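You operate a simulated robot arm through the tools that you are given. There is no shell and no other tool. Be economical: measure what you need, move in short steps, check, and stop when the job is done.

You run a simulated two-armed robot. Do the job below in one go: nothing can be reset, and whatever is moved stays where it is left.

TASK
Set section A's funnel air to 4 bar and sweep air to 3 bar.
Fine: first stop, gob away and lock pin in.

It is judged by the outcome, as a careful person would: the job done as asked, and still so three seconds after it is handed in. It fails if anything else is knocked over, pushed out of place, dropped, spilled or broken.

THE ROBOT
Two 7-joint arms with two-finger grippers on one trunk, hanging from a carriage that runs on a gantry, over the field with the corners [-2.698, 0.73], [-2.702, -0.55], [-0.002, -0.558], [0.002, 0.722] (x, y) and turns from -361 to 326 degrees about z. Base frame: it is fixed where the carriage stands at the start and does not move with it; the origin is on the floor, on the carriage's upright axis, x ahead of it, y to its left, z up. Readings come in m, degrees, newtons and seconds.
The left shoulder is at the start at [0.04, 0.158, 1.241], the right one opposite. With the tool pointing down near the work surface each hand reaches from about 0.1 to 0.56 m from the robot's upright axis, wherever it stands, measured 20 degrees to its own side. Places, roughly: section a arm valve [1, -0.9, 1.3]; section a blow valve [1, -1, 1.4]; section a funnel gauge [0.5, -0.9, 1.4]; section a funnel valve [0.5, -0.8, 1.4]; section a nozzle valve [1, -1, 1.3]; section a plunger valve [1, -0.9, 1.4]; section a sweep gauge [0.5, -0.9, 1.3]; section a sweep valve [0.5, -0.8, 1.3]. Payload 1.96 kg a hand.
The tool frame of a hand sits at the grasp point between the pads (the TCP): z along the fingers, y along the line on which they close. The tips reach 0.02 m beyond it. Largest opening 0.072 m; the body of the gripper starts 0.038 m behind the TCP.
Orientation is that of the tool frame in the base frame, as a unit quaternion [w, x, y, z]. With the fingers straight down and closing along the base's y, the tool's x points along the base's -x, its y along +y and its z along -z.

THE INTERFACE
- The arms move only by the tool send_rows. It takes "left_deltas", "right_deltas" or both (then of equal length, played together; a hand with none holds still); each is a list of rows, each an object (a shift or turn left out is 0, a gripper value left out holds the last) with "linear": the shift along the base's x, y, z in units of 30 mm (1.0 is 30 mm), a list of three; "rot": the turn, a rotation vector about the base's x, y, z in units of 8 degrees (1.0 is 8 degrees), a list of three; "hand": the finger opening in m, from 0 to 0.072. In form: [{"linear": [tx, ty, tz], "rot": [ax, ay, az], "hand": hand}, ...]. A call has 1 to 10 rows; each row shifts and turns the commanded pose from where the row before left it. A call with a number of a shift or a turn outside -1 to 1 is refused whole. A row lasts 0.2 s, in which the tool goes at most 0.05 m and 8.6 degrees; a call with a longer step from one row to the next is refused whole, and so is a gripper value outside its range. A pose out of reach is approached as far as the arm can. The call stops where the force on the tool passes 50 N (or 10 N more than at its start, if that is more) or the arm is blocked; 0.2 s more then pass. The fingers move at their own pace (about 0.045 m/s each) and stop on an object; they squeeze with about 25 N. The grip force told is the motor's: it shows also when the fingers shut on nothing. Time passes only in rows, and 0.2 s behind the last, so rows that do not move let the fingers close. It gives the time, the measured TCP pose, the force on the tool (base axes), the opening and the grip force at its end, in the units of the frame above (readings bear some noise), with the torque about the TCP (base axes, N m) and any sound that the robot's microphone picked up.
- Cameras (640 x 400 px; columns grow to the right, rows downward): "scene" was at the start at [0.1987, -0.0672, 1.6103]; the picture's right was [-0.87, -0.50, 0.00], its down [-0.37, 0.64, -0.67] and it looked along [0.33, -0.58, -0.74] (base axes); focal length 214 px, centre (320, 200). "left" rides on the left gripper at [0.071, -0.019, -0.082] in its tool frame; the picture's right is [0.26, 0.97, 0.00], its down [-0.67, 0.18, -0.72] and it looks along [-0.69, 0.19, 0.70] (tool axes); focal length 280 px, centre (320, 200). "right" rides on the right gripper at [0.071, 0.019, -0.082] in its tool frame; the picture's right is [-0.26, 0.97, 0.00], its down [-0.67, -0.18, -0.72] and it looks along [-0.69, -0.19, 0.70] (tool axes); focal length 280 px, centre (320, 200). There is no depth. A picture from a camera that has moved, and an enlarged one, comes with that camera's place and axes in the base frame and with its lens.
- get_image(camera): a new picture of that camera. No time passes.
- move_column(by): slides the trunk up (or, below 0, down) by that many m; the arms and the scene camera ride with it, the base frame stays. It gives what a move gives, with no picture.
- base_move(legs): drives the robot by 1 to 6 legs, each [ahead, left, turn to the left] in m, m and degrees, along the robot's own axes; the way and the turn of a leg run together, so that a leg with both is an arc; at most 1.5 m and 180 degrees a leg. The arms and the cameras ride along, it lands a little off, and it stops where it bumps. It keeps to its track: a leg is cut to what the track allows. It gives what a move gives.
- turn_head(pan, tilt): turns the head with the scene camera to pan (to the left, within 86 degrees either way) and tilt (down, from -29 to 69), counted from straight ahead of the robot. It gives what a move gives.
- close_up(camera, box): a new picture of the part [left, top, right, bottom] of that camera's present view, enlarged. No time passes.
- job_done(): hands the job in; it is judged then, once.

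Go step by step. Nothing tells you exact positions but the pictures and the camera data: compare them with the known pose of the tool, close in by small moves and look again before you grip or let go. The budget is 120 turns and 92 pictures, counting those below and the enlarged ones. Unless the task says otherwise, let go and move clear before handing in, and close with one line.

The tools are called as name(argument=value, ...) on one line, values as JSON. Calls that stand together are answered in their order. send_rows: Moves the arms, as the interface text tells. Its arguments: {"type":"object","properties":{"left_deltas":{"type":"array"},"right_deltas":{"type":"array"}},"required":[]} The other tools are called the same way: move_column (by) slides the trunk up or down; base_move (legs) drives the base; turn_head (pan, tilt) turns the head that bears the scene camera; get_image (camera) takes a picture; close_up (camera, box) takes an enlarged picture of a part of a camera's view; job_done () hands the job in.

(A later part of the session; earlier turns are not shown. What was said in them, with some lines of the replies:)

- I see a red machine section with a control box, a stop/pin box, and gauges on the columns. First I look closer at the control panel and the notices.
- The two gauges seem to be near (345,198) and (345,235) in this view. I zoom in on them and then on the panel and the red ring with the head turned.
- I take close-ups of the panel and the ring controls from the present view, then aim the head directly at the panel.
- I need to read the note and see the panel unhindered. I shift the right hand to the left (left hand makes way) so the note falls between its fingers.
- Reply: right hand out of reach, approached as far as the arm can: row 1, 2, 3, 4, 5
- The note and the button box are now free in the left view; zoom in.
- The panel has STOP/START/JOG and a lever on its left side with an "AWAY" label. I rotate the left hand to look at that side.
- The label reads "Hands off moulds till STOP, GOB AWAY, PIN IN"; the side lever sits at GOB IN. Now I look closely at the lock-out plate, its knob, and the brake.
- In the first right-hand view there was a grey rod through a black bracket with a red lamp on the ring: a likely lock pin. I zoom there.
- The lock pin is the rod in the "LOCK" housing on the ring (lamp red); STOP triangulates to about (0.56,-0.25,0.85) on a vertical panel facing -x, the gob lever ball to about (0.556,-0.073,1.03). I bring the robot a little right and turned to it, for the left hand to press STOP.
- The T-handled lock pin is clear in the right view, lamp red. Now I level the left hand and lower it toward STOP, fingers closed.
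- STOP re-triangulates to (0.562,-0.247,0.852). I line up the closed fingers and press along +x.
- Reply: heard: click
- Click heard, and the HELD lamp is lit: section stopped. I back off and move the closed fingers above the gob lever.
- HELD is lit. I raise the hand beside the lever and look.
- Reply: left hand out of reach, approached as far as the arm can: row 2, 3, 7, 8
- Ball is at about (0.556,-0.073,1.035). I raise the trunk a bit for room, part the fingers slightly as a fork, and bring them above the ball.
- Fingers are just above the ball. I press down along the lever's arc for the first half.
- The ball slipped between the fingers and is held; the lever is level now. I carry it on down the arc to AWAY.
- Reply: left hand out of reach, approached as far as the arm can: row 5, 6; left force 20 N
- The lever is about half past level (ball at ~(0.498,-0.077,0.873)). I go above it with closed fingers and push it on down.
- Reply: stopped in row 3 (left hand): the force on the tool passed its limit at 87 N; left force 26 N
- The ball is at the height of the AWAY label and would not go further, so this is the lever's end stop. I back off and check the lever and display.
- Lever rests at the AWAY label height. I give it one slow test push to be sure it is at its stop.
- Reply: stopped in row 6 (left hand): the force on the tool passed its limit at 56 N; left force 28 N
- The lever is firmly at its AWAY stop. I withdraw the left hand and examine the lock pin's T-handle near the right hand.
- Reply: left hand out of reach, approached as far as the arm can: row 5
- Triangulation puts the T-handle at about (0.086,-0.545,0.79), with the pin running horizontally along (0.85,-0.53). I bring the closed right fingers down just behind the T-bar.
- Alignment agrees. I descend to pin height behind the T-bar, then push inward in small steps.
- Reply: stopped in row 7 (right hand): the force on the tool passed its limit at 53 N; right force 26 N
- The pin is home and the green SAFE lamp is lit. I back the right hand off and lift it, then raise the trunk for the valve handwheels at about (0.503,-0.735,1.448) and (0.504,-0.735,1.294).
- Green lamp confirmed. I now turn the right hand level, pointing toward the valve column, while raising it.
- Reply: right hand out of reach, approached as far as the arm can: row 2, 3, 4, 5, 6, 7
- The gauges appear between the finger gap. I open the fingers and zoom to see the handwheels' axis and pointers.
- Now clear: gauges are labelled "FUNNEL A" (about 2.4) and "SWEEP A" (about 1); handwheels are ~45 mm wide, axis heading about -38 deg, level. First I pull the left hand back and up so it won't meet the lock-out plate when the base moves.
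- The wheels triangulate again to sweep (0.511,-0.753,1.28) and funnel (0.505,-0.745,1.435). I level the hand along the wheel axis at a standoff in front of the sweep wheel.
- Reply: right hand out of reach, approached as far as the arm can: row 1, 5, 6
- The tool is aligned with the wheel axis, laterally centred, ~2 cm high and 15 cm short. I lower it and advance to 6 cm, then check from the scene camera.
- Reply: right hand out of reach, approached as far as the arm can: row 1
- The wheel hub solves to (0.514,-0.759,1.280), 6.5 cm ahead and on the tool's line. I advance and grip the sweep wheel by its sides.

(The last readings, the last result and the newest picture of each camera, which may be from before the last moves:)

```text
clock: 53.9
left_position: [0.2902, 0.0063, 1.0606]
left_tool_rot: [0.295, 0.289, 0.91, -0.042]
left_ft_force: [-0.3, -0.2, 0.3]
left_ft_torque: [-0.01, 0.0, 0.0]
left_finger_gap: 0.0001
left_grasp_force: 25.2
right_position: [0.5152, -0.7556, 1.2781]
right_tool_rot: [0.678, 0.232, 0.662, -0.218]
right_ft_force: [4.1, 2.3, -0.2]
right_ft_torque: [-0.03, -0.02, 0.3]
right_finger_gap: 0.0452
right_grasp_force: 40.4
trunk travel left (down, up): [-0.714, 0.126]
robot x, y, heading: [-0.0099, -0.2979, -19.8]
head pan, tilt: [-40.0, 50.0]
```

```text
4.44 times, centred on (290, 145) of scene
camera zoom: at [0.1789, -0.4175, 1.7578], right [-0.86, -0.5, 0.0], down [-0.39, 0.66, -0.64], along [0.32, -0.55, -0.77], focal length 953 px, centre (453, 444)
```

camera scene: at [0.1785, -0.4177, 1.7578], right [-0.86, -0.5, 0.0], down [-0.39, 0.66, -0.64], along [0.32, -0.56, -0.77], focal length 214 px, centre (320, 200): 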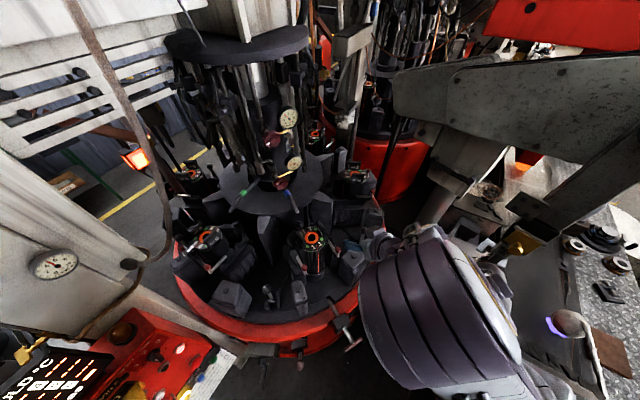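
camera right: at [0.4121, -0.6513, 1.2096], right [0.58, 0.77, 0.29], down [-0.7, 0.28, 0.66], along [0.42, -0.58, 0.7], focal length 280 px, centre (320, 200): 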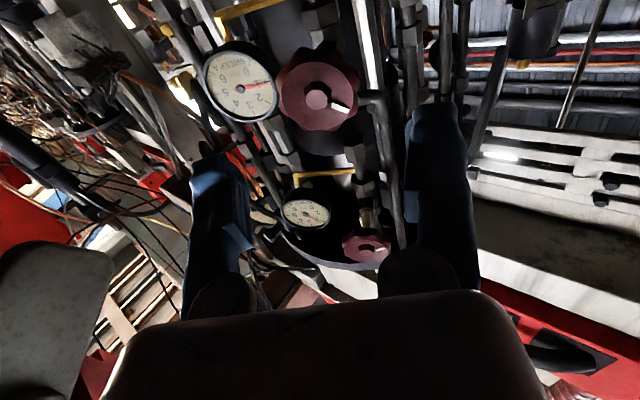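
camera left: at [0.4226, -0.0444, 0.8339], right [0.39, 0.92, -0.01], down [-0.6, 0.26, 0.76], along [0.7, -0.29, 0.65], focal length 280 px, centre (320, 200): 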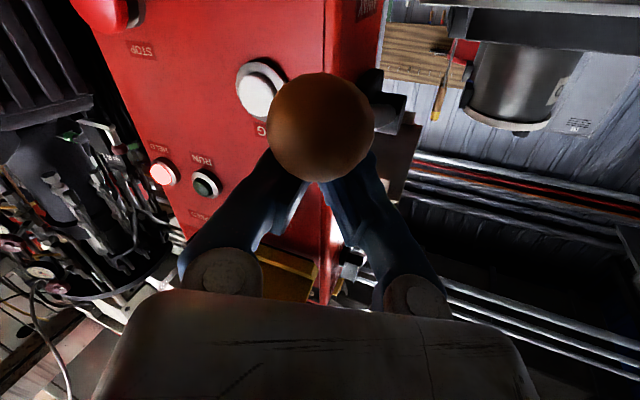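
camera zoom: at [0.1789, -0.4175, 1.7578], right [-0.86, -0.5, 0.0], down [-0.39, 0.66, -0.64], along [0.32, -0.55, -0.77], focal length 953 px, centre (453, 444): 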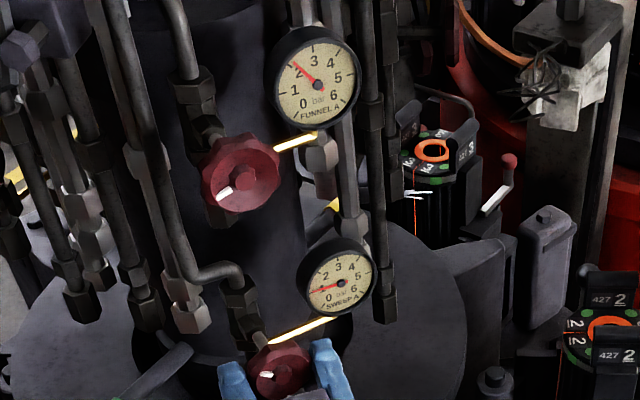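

Gripped (45 mm). I test a 24-degree clockwise turn and read the gauge.

send_rows(right_deltas=[{"rot": [0.796, -0.604, 0.012]}, {"rot": [0.796, -0.604, 0.012]}, {"rot": [0.796, -0.604, 0.012]}])

close_up(camera="scene", box=[250, 100, 330, 190])

```text
clock: 54.7
left_position: [0.2891, 0.0061, 1.0613]
left_tool_rot: [0.295, 0.288, 0.91, -0.041]
left_ft_force: [0.4, 0.4, 0.3]
left_ft_torque: [-0.01, 0.0, -0.03]
left_finger_gap: 0.0001
left_grasp_force: 24.6
right_position: [0.5148, -0.7538, 1.2786]
right_tool_rot: [0.708, 0.366, 0.599, -0.071]
right_ft_force: [6.4, 4.9, 2.4]
right_ft_torque: [0.4, 0.81, 0.37]
right_finger_gap: 0.045
right_grasp_force: 40.2
trunk travel left (down, up): [-0.714, 0.126]
robot x, y, heading: [-0.0118, -0.2998, -19.6]
head pan, tilt: [-40.0, 50.0]
```

```text
4.44 times, centred on (290, 145) of scene
camera zoom: at [0.1789, -0.4174, 1.7578], right [-0.86, -0.5, 0.0], down [-0.39, 0.66, -0.64], along [0.32, -0.55, -0.77], focal length 953 px, centre (453, 444)
```

zoom: 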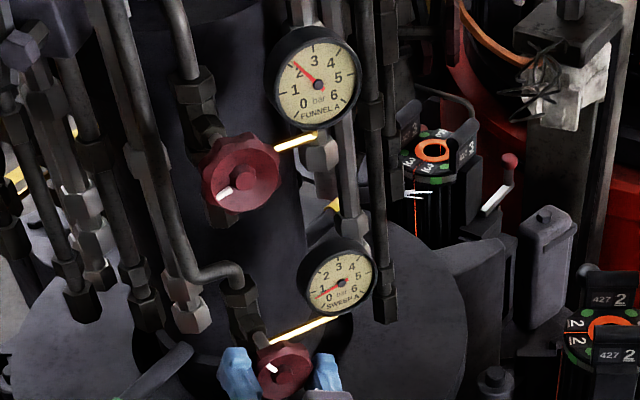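

Clockwise lowered it slightly (about 0.25 bar for 24 degrees), so counter-clockwise raises. I turn 80 degrees counter-clockwise.

send_rows(right_deltas=[{"rot": [-0.796, 0.604, -0.012]}, {"rot": [-0.796, 0.604, -0.012]}, {"rot": [-0.796, 0.604, -0.012]}, {"rot": [-0.796, 0.604, -0.012]}, {"rot": [-0.796, 0.604, -0.012]}, {"rot": [-0.796, 0.604, -0.012]}, {"rot": [-0.796, 0.604, -0.012]}, {"rot": [-0.796, 0.604, -0.012]}, {"rot": [-0.796, 0.604, -0.012]}, {"rot": [-0.796, 0.604, -0.012]}])

close_up(camera="scene", box=[250, 100, 330, 190])

```text
clock: 56.9
left_position: [0.2884, 0.0057, 1.061]
left_tool_rot: [0.295, 0.288, 0.91, -0.042]
left_ft_force: [0.0, 0.2, 0.8]
left_ft_torque: [-0.01, 0.0, -0.03]
left_finger_gap: 0.0
left_grasp_force: 25.1
right_position: [0.5132, -0.7565, 1.2787]
right_tool_rot: [0.496, -0.107, 0.694, -0.511]
right_ft_force: [-2.8, 2.7, 4.7]
right_ft_torque: [-0.32, -0.54, 0.41]
right_finger_gap: 0.0448
right_grasp_force: 40.0
trunk travel left (down, up): [-0.714, 0.126]
robot x, y, heading: [-0.0112, -0.2981, -19.7]
head pan, tilt: [-40.0, 50.0]
```

```text
4.44 times, centred on (290, 145) of scene
camera zoom: at [0.1786, -0.4177, 1.7578], right [-0.86, -0.5, 0.0], down [-0.39, 0.66, -0.64], along [0.32, -0.56, -0.77], focal length 953 px, centre (453, 444)
```

zoom: 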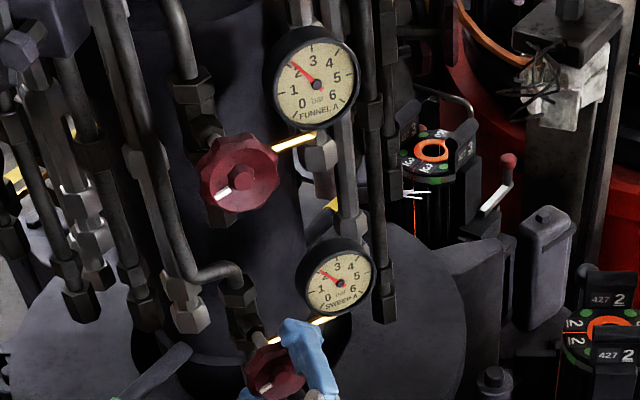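

Sweep is now near 1.8. I continue counter-clockwise another 72 degrees while the wrist allows.

send_rows(right_deltas=[{"rot": [-0.796, 0.604, -0.012]}, {"rot": [-0.796, 0.604, -0.012]}, {"rot": [-0.796, 0.604, -0.012]}, {"rot": [-0.796, 0.604, -0.012]}, {"rot": [-0.796, 0.604, -0.012]}, {"rot": [-0.796, 0.604, -0.012]}, {"rot": [-0.796, 0.604, -0.012]}, {"rot": [-0.796, 0.604, -0.012]}, {"rot": [-0.796, 0.604, -0.012]}])

close_up(camera="scene", box=[280, 100, 310, 185])

```text
clock: 58.9
left_position: [0.289, 0.0046, 1.062]
left_tool_rot: [0.295, 0.289, 0.91, -0.042]
left_ft_force: [0.0, 0.7, 0.4]
left_ft_torque: [-0.03, 0.02, 0.03]
left_finger_gap: 0.0
left_grasp_force: 24.4
right_position: [0.5139, -0.7565, 1.2807]
right_tool_rot: [-0.101, 0.495, -0.497, 0.705]
right_ft_force: [-4.9, 2.3, 18.4]
right_ft_torque: [-0.48, -0.84, -0.21]
right_finger_gap: 0.0444
right_grasp_force: 39.9
trunk travel left (down, up): [-0.714, 0.126]
robot x, y, heading: [-0.0096, -0.3015, -19.7]
head pan, tilt: [-40.0, 50.0]
```

```text
4.71 times, centred on (295, 142) of scene
camera zoom: at [0.1788, -0.418, 1.758], right [-0.86, -0.5, 0.0], down [-0.39, 0.66, -0.64], along [0.32, -0.56, -0.77], focal length 1009 px, centre (438, 471)
```

zoom: 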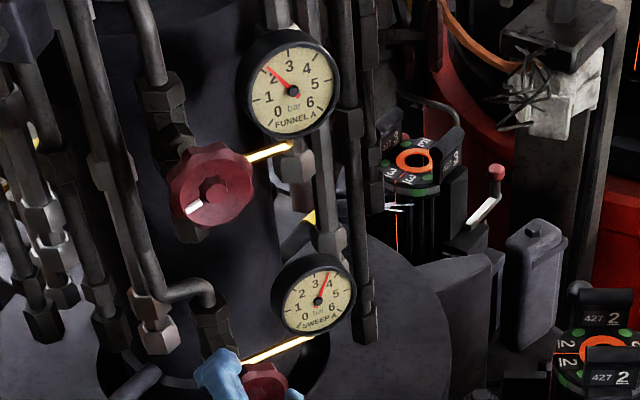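

close_up(camera="scene", box=[278, 152, 310, 172])

```text
16.00 times, centred on (294, 162) of scene
camera zoom: at [0.1788, -0.418, 1.758], right [-0.86, -0.5, 0.0], down [-0.39, 0.66, -0.64], along [0.32, -0.56, -0.77], focal length 3432 px, centre (736, 808)
```

zoom: 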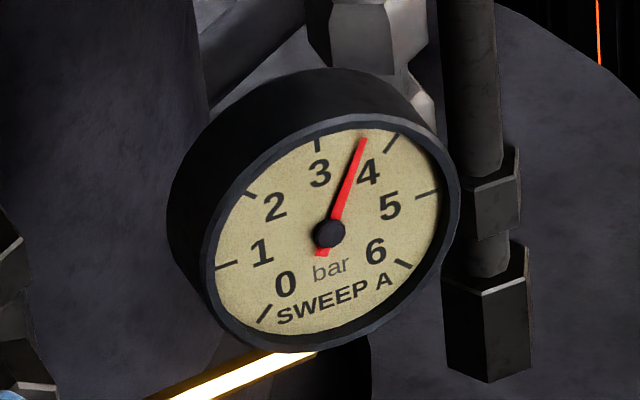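

The enlarged gauge reads about 3.57 bar: overshoot. I turn back clockwise 24 degrees and read again.

send_rows(right_deltas=[{"rot": [0.796, -0.604, 0.012]}, {"rot": [0.796, -0.604, 0.012]}, {"rot": [0.796, -0.604, 0.012]}, {"linear": [0, 0, 0]}])

close_up(camera="scene", box=[278, 152, 310, 172])

```text
clock: 59.9
left_position: [0.2905, 0.0054, 1.0597]
left_tool_rot: [0.295, 0.289, 0.91, -0.043]
left_ft_force: [0.6, -0.2, 0.1]
left_ft_torque: [-0.02, -0.02, 0.0]
left_finger_gap: 0.0
left_grasp_force: 24.8
right_position: [0.5147, -0.7564, 1.2793]
right_tool_rot: [-0.247, 0.379, -0.591, 0.668]
right_ft_force: [4.7, -2.0, 12.3]
right_ft_torque: [-0.07, -0.15, 0.26]
right_finger_gap: 0.0446
right_grasp_force: 40.0
trunk travel left (down, up): [-0.714, 0.126]
robot x, y, heading: [-0.0115, -0.2974, -19.7]
head pan, tilt: [-40.0, 50.0]
```

```text
16.00 times, centred on (294, 162) of scene
camera zoom: at [0.1792, -0.4181, 1.758], right [-0.86, -0.5, 0.0], down [-0.39, 0.66, -0.64], along [0.33, -0.56, -0.77], focal length 3432 px, centre (736, 808)
```

zoom: 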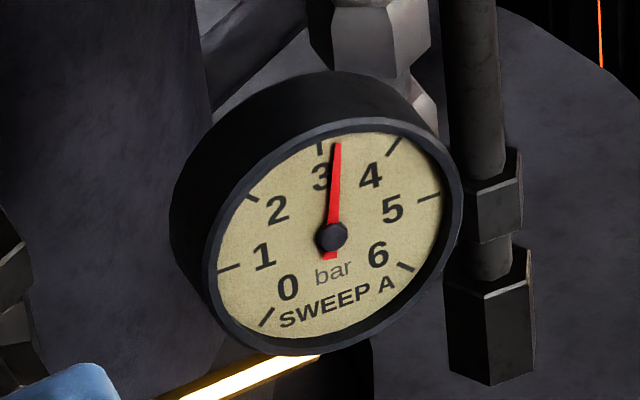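

About 3.2 now (roughly 65 degrees per bar). I turn 13 degrees more clockwise.

send_rows(right_deltas=[{"rot": [0.637, -0.483, 0.01]}, {"rot": [0.637, -0.483, 0.01]}, {"linear": [0, 0, 0]}])

close_up(camera="scene", box=[278, 152, 310, 172])

```text
clock: 60.7
left_position: [0.29, 0.0043, 1.0609]
left_tool_rot: [0.295, 0.288, 0.91, -0.042]
left_ft_force: [0.6, 0.2, -0.3]
left_ft_torque: [-0.01, 0.0, 0.01]
left_finger_gap: 0.0001
left_grasp_force: 25.1
right_position: [0.514, -0.7559, 1.2801]
right_tool_rot: [-0.32, 0.311, -0.63, 0.635]
right_ft_force: [6.7, -1.4, 7.7]
right_ft_torque: [-0.04, -0.09, 0.05]
right_finger_gap: 0.0447
right_grasp_force: 40.4
trunk travel left (down, up): [-0.714, 0.126]
robot x, y, heading: [-0.0084, -0.2936, -19.8]
head pan, tilt: [-40.0, 50.0]
```

```text
16.00 times, centred on (294, 162) of scene
camera zoom: at [0.1792, -0.418, 1.758], right [-0.86, -0.5, 0.0], down [-0.39, 0.66, -0.64], along [0.33, -0.56, -0.77], focal length 3432 px, centre (736, 808)
```

zoom: 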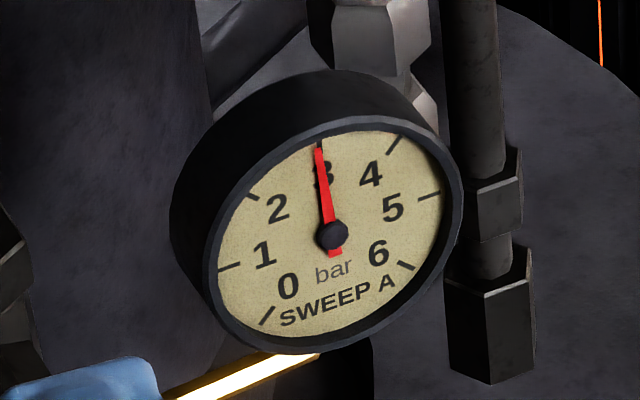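

Reads about 2.95; a nudge of 3 degrees counter-clockwise, then release and check.

send_rows(right_deltas=[{"rot": [-0.32, 0.24, -0.005]}, {"linear": [0, 0, 0]}, {"hand": 0.07}, {"hand": 0.07}, {"hand": 0.07}])

close_up(camera="scene", box=[278, 152, 310, 172])

```text
clock: 61.9
left_position: [0.2895, 0.0066, 1.0609]
left_tool_rot: [0.294, 0.289, 0.91, -0.042]
left_ft_force: [0.4, 0.0, -0.7]
left_ft_torque: [0.02, -0.02, -0.02]
left_finger_gap: 0.0
left_grasp_force: 25.0
right_position: [0.5122, -0.7549, 1.2777]
right_tool_rot: [-0.301, 0.329, -0.621, 0.644]
right_ft_force: [0.0, 0.4, -0.1]
right_ft_torque: [-0.01, 0.03, -0.02]
right_finger_gap: 0.0702
right_grasp_force: 0.0
trunk travel left (down, up): [-0.714, 0.126]
robot x, y, heading: [-0.0089, -0.2986, -19.7]
head pan, tilt: [-40.0, 50.0]
```

```text
16.00 times, centred on (294, 162) of scene
camera zoom: at [0.1785, -0.4177, 1.7577], right [-0.86, -0.5, 0.0], down [-0.39, 0.66, -0.64], along [0.32, -0.56, -0.77], focal length 3432 px, centre (736, 808)
```

zoom: 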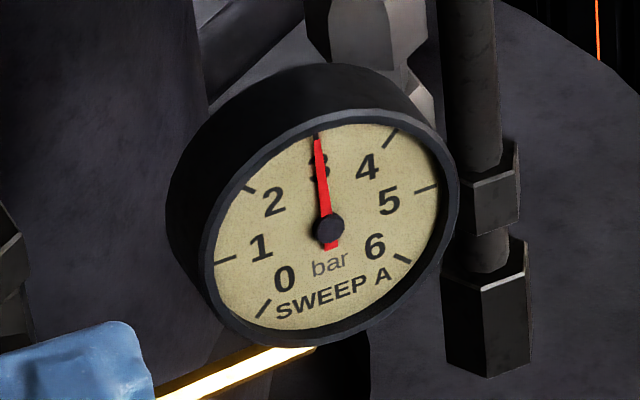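

Sweep reads 3.0. I withdraw along the axis, then rise to the funnel wheel's height while rolling the wrist back clockwise.

send_rows(right_deltas=[{"linear": [-0.8, 0.6, 0]}, {"linear": [-0.8, 0.6, 0]}, {"linear": [-0.8, 0.6, 0]}, {"linear": [-0.4, 0.3, 0], "rot": [0.796, -0.604, 0.012]}, {"rot": [0.796, -0.604, 0.012]}, {"rot": [0.796, -0.604, 0.012]}, {"rot": [0.796, -0.604, 0.012]}, {"rot": [0.796, -0.604, 0.012]}, {"rot": [0.796, -0.604, 0.012]}, {"rot": [0.796, -0.604, 0.012]}])

send_rows(right_deltas=[{"linear": [0, 0, 0.9], "rot": [0.796, -0.604, 0.012]}, {"linear": [0, 0, 0.9], "rot": [0.796, -0.604, 0.012]}, {"linear": [0, 0, 0.9], "rot": [0.796, -0.604, 0.012]}, {"linear": [0, 0, 0.9], "rot": [0.796, -0.604, 0.012]}, {"linear": [0, 0, 0.9], "rot": [0.6, -0.45, 0.009]}, {"linear": [0, 0, 0.5], "rot": [0, 0, 0]}])

get_image(camera="right")

close_up(camera="scene", box=[240, 90, 360, 220])

```text
clock: 64.1
left_position: [0.2895, 0.0068, 1.0613]
left_tool_rot: [0.294, 0.289, 0.91, -0.042]
left_ft_force: [0.5, 0.3, -0.3]
left_ft_torque: [0.01, -0.01, 0.01]
left_finger_gap: 0.0
left_grasp_force: 24.9
right_position: [0.4294, -0.6925, 1.2784]
right_tool_rot: [0.57, 0.003, 0.702, -0.428]
right_ft_force: [0.2, 0.4, -0.1]
right_ft_torque: [0.0, 0.03, 0.03]
right_finger_gap: 0.0702
right_grasp_force: 0.1
trunk travel left (down, up): [-0.714, 0.126]
robot x, y, heading: [-0.0076, -0.296, -19.5]
head pan, tilt: [-40.0, 50.0]
```

```text
clock: 65.5
left_position: [0.2888, 0.0065, 1.0617]
left_tool_rot: [0.295, 0.289, 0.91, -0.042]
left_ft_force: [-0.5, 0.5, 0.8]
left_ft_torque: [0.01, 0.01, 0.01]
left_finger_gap: 0.0001
left_grasp_force: 25.3
right_position: [0.4292, -0.6935, 1.428]
right_tool_rot: [0.676, 0.231, 0.664, -0.221]
right_ft_force: [1.0, 0.5, 0.3]
right_ft_torque: [-0.01, -0.03, 0.0]
right_finger_gap: 0.0699
right_grasp_force: 0.1
trunk travel left (down, up): [-0.714, 0.126]
robot x, y, heading: [-0.0081, -0.2962, -19.6]
head pan, tilt: [-40.0, 50.0]
```

```text
17 pictures are left
camera right: at [0.3782, -0.6277, 1.3567], right [0.58, 0.77, 0.28], down [-0.7, 0.28, 0.66], along [0.43, -0.58, 0.7], focal length 280 px, centre (320, 200)
```

right: 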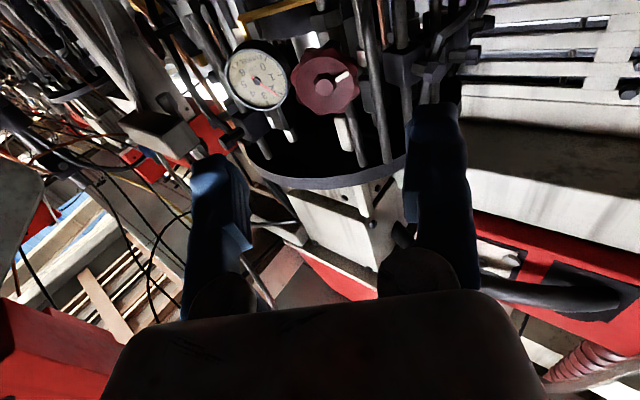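

```text
3.08 times, centred on (300, 155) of scene
camera zoom: at [0.1786, -0.4177, 1.7577], right [-0.86, -0.5, 0.0], down [-0.39, 0.66, -0.64], along [0.32, -0.56, -0.77], focal length 660 px, centre (382, 338)
```

zoom: 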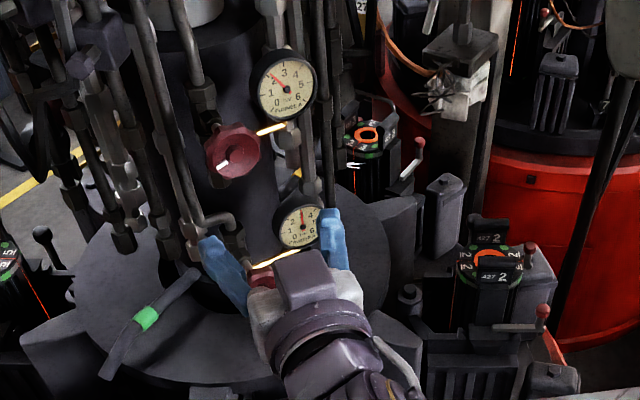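

Funnel hub solves to (0.515,-0.758,1.439): 11 mm up and 10.5 cm ahead, laterally on line. I move in, grip, and turn 88 degrees counter-clockwise... first the grip.

send_rows(right_deltas=[{"linear": [0, 0, 0.37]}, {"linear": [0.8, -0.6, 0]}, {"linear": [0.8, -0.6, 0]}, {"linear": [0.8, -0.6, 0]}, {"linear": [0.4, -0.3, 0]}, {"hand": 0.03}, {"hand": 0.02}, {"hand": 0.02}, {"hand": 0.02}])

close_up(camera="scene", box=[250, 100, 330, 190])

```text
clock: 67.5
left_position: [0.2899, 0.0059, 1.0613]
left_tool_rot: [0.295, 0.29, 0.91, -0.042]
left_ft_force: [0.2, 1.2, 0.1]
left_ft_torque: [-0.01, 0.0, 0.0]
left_finger_gap: 0.0002
left_grasp_force: 25.1
right_position: [0.5135, -0.7551, 1.4398]
right_tool_rot: [0.677, 0.231, 0.663, -0.221]
right_ft_force: [3.8, -1.7, -0.4]
right_ft_torque: [-0.03, 0.0, 0.23]
right_finger_gap: 0.0456
right_grasp_force: 40.0
trunk travel left (down, up): [-0.714, 0.126]
robot x, y, heading: [-0.0094, -0.3005, -19.5]
head pan, tilt: [-40.0, 50.0]
```

```text
4.44 times, centred on (290, 145) of scene
camera zoom: at [0.1787, -0.4177, 1.7578], right [-0.86, -0.5, 0.0], down [-0.39, 0.66, -0.64], along [0.32, -0.56, -0.77], focal length 953 px, centre (453, 444)
```

zoom: 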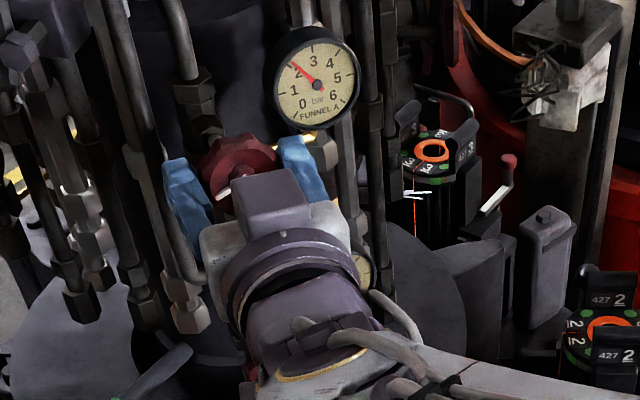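

Funnel wheel is gripped; gauge about 2.1. I turn 80 degrees counter-clockwise and read.

send_rows(right_deltas=[{"rot": [-0.796, 0.604, -0.012]}, {"rot": [-0.796, 0.604, -0.012]}, {"rot": [-0.796, 0.604, -0.012]}, {"rot": [-0.796, 0.604, -0.012]}, {"rot": [-0.796, 0.604, -0.012]}, {"rot": [-0.796, 0.604, -0.012]}, {"rot": [-0.796, 0.604, -0.012]}, {"rot": [-0.796, 0.604, -0.012]}, {"rot": [-0.796, 0.604, -0.012]}, {"rot": [-0.796, 0.604, -0.012]}])

close_up(camera="scene", box=[273, 108, 307, 130])

```text
clock: 69.7
left_position: [0.2905, 0.0053, 1.0613]
left_tool_rot: [0.295, 0.288, 0.91, -0.041]
left_ft_force: [0.6, -0.3, -0.4]
left_ft_torque: [-0.01, 0.0, 0.01]
left_finger_gap: 0.0002
left_grasp_force: 25.3
right_position: [0.5142, -0.7554, 1.4394]
right_tool_rot: [0.376, -0.251, 0.656, -0.604]
right_ft_force: [-0.5, 4.3, 1.0]
right_ft_torque: [-0.18, -0.3, 0.16]
right_finger_gap: 0.0449
right_grasp_force: 39.8
trunk travel left (down, up): [-0.714, 0.126]
robot x, y, heading: [-0.0098, -0.2969, -19.6]
head pan, tilt: [-40.0, 50.0]
```

```text
16.00 times, centred on (290, 119) of scene
camera zoom: at [0.1786, -0.4175, 1.7577], right [-0.86, -0.5, 0.0], down [-0.39, 0.66, -0.64], along [0.32, -0.55, -0.77], focal length 3432 px, centre (800, 1496)
```

zoom: 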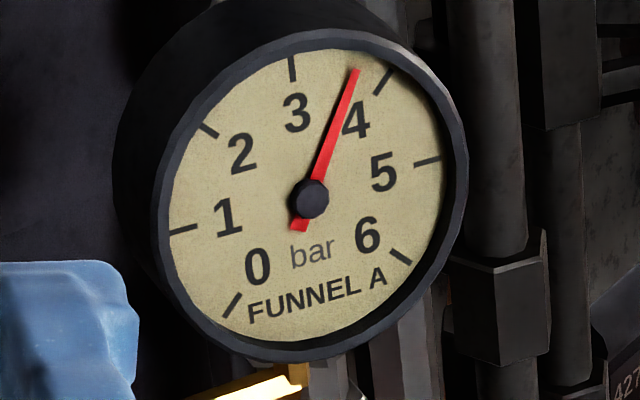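

Reads about 3.63; 24 degrees more counter-clockwise.

send_rows(right_deltas=[{"rot": [-0.796, 0.604, -0.012]}, {"rot": [-0.796, 0.604, -0.012]}, {"rot": [-0.72, 0.55, -0.011]}, {"linear": [0, 0, 0]}])

close_up(camera="scene", box=[273, 108, 307, 130])

```text
clock: 70.7
left_position: [0.2896, 0.0063, 1.0612]
left_tool_rot: [0.294, 0.289, 0.91, -0.042]
left_ft_force: [0.4, 0.3, 0.3]
left_ft_torque: [-0.03, -0.06, -0.01]
left_finger_gap: 0.0
left_grasp_force: 25.0
right_position: [0.5142, -0.7555, 1.4402]
right_tool_rot: [-0.247, 0.378, -0.592, 0.668]
right_ft_force: [-1.5, 4.9, 3.4]
right_ft_torque: [-0.04, -0.05, -0.04]
right_finger_gap: 0.0447
right_grasp_force: 40.3
trunk travel left (down, up): [-0.714, 0.126]
robot x, y, heading: [-0.0081, -0.2962, -19.5]
head pan, tilt: [-40.0, 50.0]
```

```text
16.00 times, centred on (290, 119) of scene
camera zoom: at [0.1786, -0.4176, 1.7578], right [-0.86, -0.5, 0.0], down [-0.39, 0.66, -0.64], along [0.32, -0.55, -0.77], focal length 3432 px, centre (800, 1496)
```

zoom: 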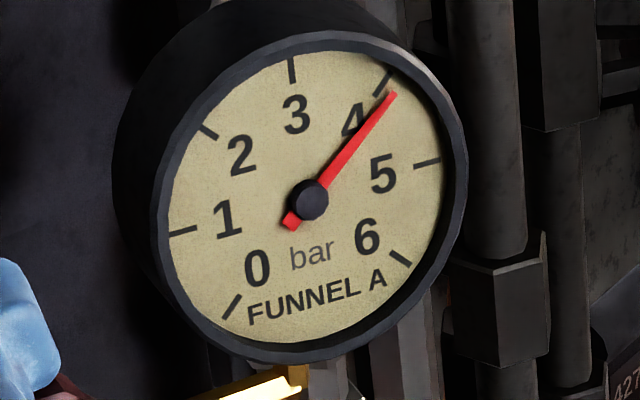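

About 4.12; I turn back 6 degrees clockwise.

send_rows(right_deltas=[{"rot": [0.62, -0.47, 0.009]}, {"linear": [0, 0, 0]}])

close_up(camera="scene", box=[273, 108, 307, 130])

```text
clock: 71.3
left_position: [0.2879, 0.0056, 1.0614]
left_tool_rot: [0.295, 0.289, 0.91, -0.042]
left_ft_force: [0.7, 0.2, -0.6]
left_ft_torque: [-0.02, 0.04, 0.03]
left_finger_gap: 0.0
left_grasp_force: 25.0
right_position: [0.514, -0.7567, 1.4399]
right_tool_rot: [-0.284, 0.344, -0.612, 0.652]
right_ft_force: [1.1, 1.5, 3.7]
right_ft_torque: [0.07, 0.1, -0.1]
right_finger_gap: 0.0448
right_grasp_force: 39.4
trunk travel left (down, up): [-0.714, 0.126]
robot x, y, heading: [-0.0151, -0.2943, -19.5]
head pan, tilt: [-40.0, 50.0]
```

```text
16.00 times, centred on (290, 119) of scene
camera zoom: at [0.1787, -0.4177, 1.7578], right [-0.86, -0.5, 0.0], down [-0.39, 0.66, -0.64], along [0.32, -0.56, -0.77], focal length 3432 px, centre (800, 1496)
```

zoom: 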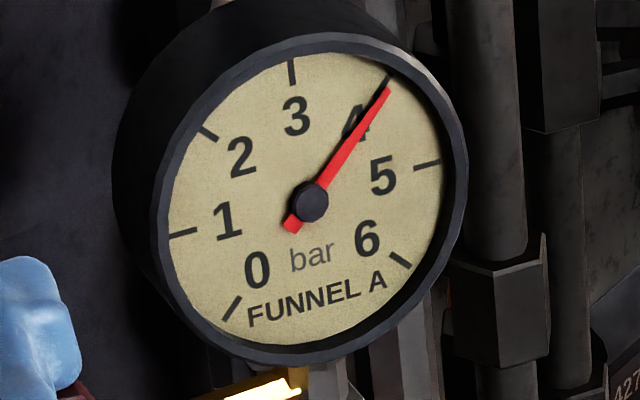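

About 4.03; a 1.5-degree touch clockwise, release, and withdraw along the axis.

send_rows(right_deltas=[{"rot": [0.16, -0.12, 0.002]}, {"linear": [0, 0, 0]}, {"hand": 0.07}, {"hand": 0.07}, {"hand": 0.07}, {"linear": [-0.8, 0.6, 0]}, {"linear": [-0.8, 0.6, 0]}, {"linear": [-0.8, 0.6, 0]}, {"linear": [-0.8, 0.6, 0.5]}])

close_up(camera="scene", box=[273, 108, 307, 130])

close_up(camera="scene", box=[278, 152, 310, 172])

get_image(camera="scene")

```text
clock: 73.4
left_position: [0.289, 0.0053, 1.0605]
left_tool_rot: [0.295, 0.288, 0.91, -0.042]
left_ft_force: [0.4, -0.4, -0.5]
left_ft_torque: [0.05, -0.01, 0.02]
left_finger_gap: 0.0002
left_grasp_force: 25.0
right_position: [0.4189, -0.6994, 1.3401]
right_tool_rot: [0.237, -0.379, 0.676, -0.585]
right_ft_force: [0.0, -1.0, -0.4]
right_ft_torque: [0.03, -0.01, -0.02]
right_finger_gap: 0.0701
right_grasp_force: 0.1
trunk travel left (down, up): [-0.714, 0.126]
robot x, y, heading: [-0.0058, -0.299, -20.0]
head pan, tilt: [-40.0, 50.0]
stopped in row 9 (right hand): the arm was blocked; the commanded pose is now the measured one
```

```text
16.00 times, centred on (290, 119) of scene
camera zoom: at [0.1786, -0.4179, 1.7578], right [-0.86, -0.5, 0.0], down [-0.39, 0.66, -0.64], along [0.32, -0.56, -0.77], focal length 3432 px, centre (800, 1496)
```

zoom: 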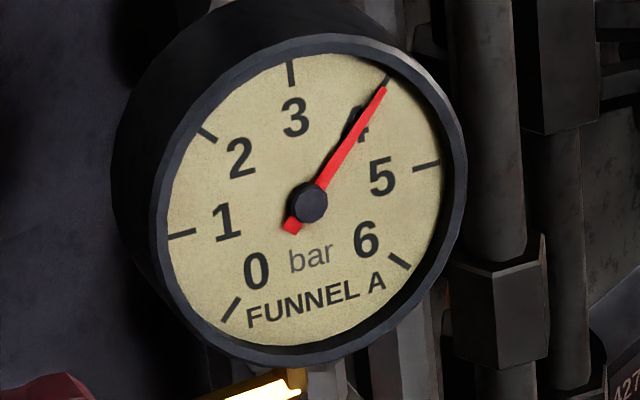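

```text
16.00 times, centred on (294, 162) of scene
camera zoom: at [0.1786, -0.4179, 1.7578], right [-0.86, -0.5, 0.0], down [-0.39, 0.66, -0.64], along [0.32, -0.56, -0.77], focal length 3432 px, centre (736, 808)
```

zoom: 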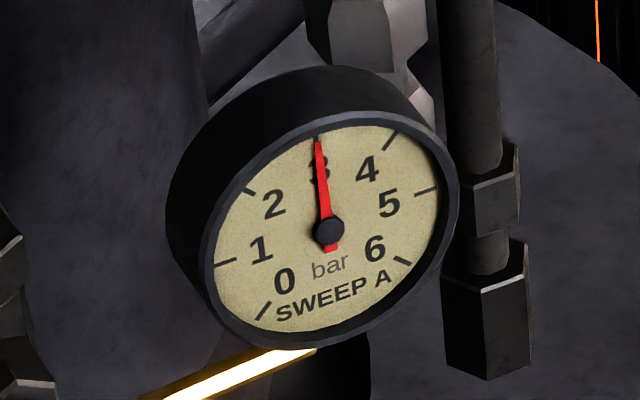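

```text
9 pictures are left
camera scene: at [0.1786, -0.4179, 1.7578], right [-0.86, -0.5, 0.0], down [-0.39, 0.66, -0.64], along [0.32, -0.56, -0.77], focal length 214 px, centre (320, 200)
```

scene: 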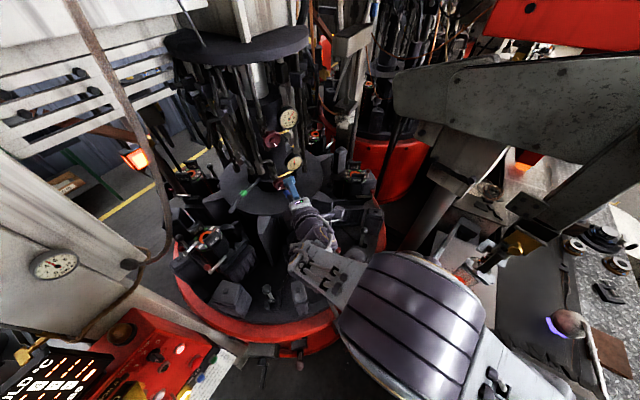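

Gauges read funnel 4.0 and sweep 3.0. The arm sagged to an odd pose at the end without force; I ease it back along the axis and upward a little.

send_rows(right_deltas=[{"linear": [-0.3, 0.2, 0.4]}, {"linear": [-0.3, 0.2, 0.4]}, {"linear": [-0.3, 0.2, 0.4]}])

get_image(camera="scene")

```text
clock: 74.1
left_position: [0.2892, 0.0062, 1.0605]
left_tool_rot: [0.294, 0.29, 0.91, -0.042]
left_ft_force: [-1.0, -0.1, -0.4]
left_ft_torque: [0.01, -0.03, 0.02]
left_finger_gap: 0.0001
left_grasp_force: 25.2
right_position: [0.3815, -0.6861, 1.2903]
right_tool_rot: [0.191, -0.41, 0.717, -0.53]
right_ft_force: [-0.2, 0.2, 0.0]
right_ft_torque: [0.02, -0.02, -0.01]
right_finger_gap: 0.0699
right_grasp_force: 0.1
trunk travel left (down, up): [-0.714, 0.126]
robot x, y, heading: [-0.0059, -0.2962, -19.5]
head pan, tilt: [-40.0, 50.0]
stopped in row 3 (right hand): the arm was blocked; the commanded pose is now the measured one
```

```text
8 pictures are left
camera scene: at [0.1786, -0.4178, 1.7578], right [-0.86, -0.5, 0.0], down [-0.39, 0.66, -0.64], along [0.32, -0.56, -0.77], focal length 214 px, centre (320, 200)
```

scene: 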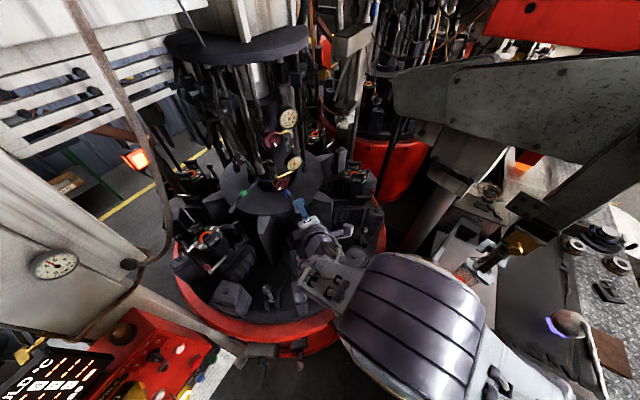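

The wrist seems near a joint limit. I roll it back clockwise in place to free it.

send_rows(right_deltas=[{"rot": [0.75, -0.6, -0.1]}, {"rot": [0.75, -0.6, -0.1]}, {"rot": [0.75, -0.6, -0.1]}, {"rot": [0.75, -0.6, -0.1]}, {"rot": [0.75, -0.6, -0.1]}, {"rot": [0.75, -0.6, -0.1]}])

close_up(camera="scene", box=[220, 180, 420, 320])

```text
clock: 75.5
left_position: [0.2894, 0.0059, 1.0609]
left_tool_rot: [0.294, 0.288, 0.91, -0.042]
left_ft_force: [0.6, 0.5, 0.9]
left_ft_torque: [0.03, 0.0, 0.02]
left_finger_gap: 0.0001
left_grasp_force: 25.1
right_position: [0.3835, -0.6835, 1.2922]
right_tool_rot: [0.455, -0.163, 0.789, -0.379]
right_ft_force: [1.1, 0.7, -0.2]
right_ft_torque: [0.0, 0.02, 0.01]
right_finger_gap: 0.07
right_grasp_force: 0.1
trunk travel left (down, up): [-0.714, 0.126]
robot x, y, heading: [-0.0115, -0.2985, -20.0]
head pan, tilt: [-40.0, 50.0]
```

```text
2.86 times, centred on (320, 250) of scene
camera zoom: at [0.1786, -0.4177, 1.7577], right [-0.86, -0.5, 0.0], down [-0.39, 0.66, -0.64], along [0.32, -0.56, -0.77], focal length 613 px, centre (320, 57)
```

zoom: 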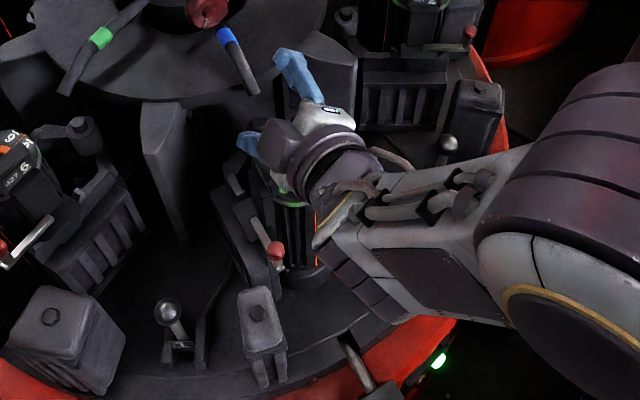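

It moves freely and the lock lamp is still green. I withdraw up and back, well clear.

send_rows(right_deltas=[{"linear": [-0.4, 0.3, 0.4]}, {"linear": [-0.4, 0.3, 0.4]}, {"linear": [-0.5, 0.3, 0.4]}, {"linear": [-0.5, 0.3, 0.2]}, {"linear": [-0.5, 0.3, 0.2]}])

close_up(camera="scene", box=[250, 100, 330, 190])

get_image(camera="scene")

```text
clock: 76.7
left_position: [0.2897, 0.0066, 1.0613]
left_tool_rot: [0.294, 0.289, 0.91, -0.041]
left_ft_force: [-0.5, 0.1, 0.9]
left_ft_torque: [-0.01, 0.01, 0.01]
left_finger_gap: 0.0001
left_grasp_force: 24.7
right_position: [0.3136, -0.6385, 1.3402]
right_tool_rot: [0.455, -0.162, 0.789, -0.381]
right_ft_force: [-0.2, -0.3, -0.7]
right_ft_torque: [-0.02, 0.01, 0.0]
right_finger_gap: 0.0699
right_grasp_force: 0.0
trunk travel left (down, up): [-0.714, 0.126]
robot x, y, heading: [-0.0115, -0.3018, -19.6]
head pan, tilt: [-40.0, 50.0]
```

```text
4.44 times, centred on (290, 145) of scene
camera zoom: at [0.1786, -0.4177, 1.7577], right [-0.86, -0.5, 0.0], down [-0.39, 0.66, -0.64], along [0.32, -0.56, -0.77], focal length 953 px, centre (453, 444)
```

zoom: 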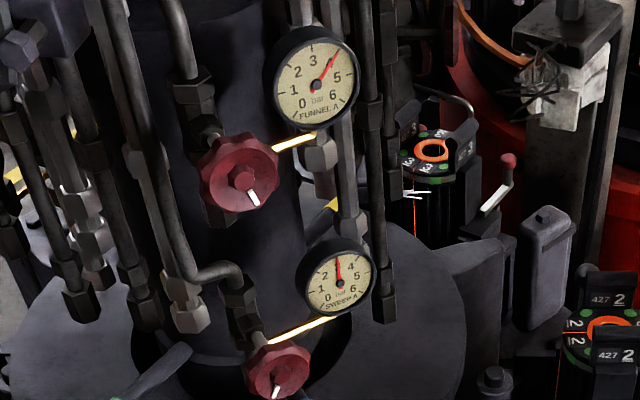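

```text
5 pictures are left
camera scene: at [0.1786, -0.4177, 1.7577], right [-0.86, -0.5, 0.0], down [-0.39, 0.66, -0.64], along [0.32, -0.56, -0.77], focal length 214 px, centre (320, 200)
```

scene: 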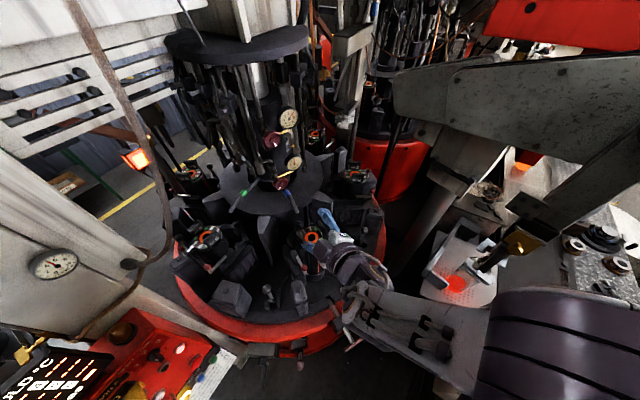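

The section is still stopped (HELD lit), gob lever at AWAY, pin in with the green lamp, both hands clear, and the gauges steady at 4 and 3 bar. I hand in.

job_done()

```text
The job is handed in.
```

Section A is stopped with the gob away and the lock pin in, and its gauges read about 4 bar funnel air and about 3 bar sweep air.
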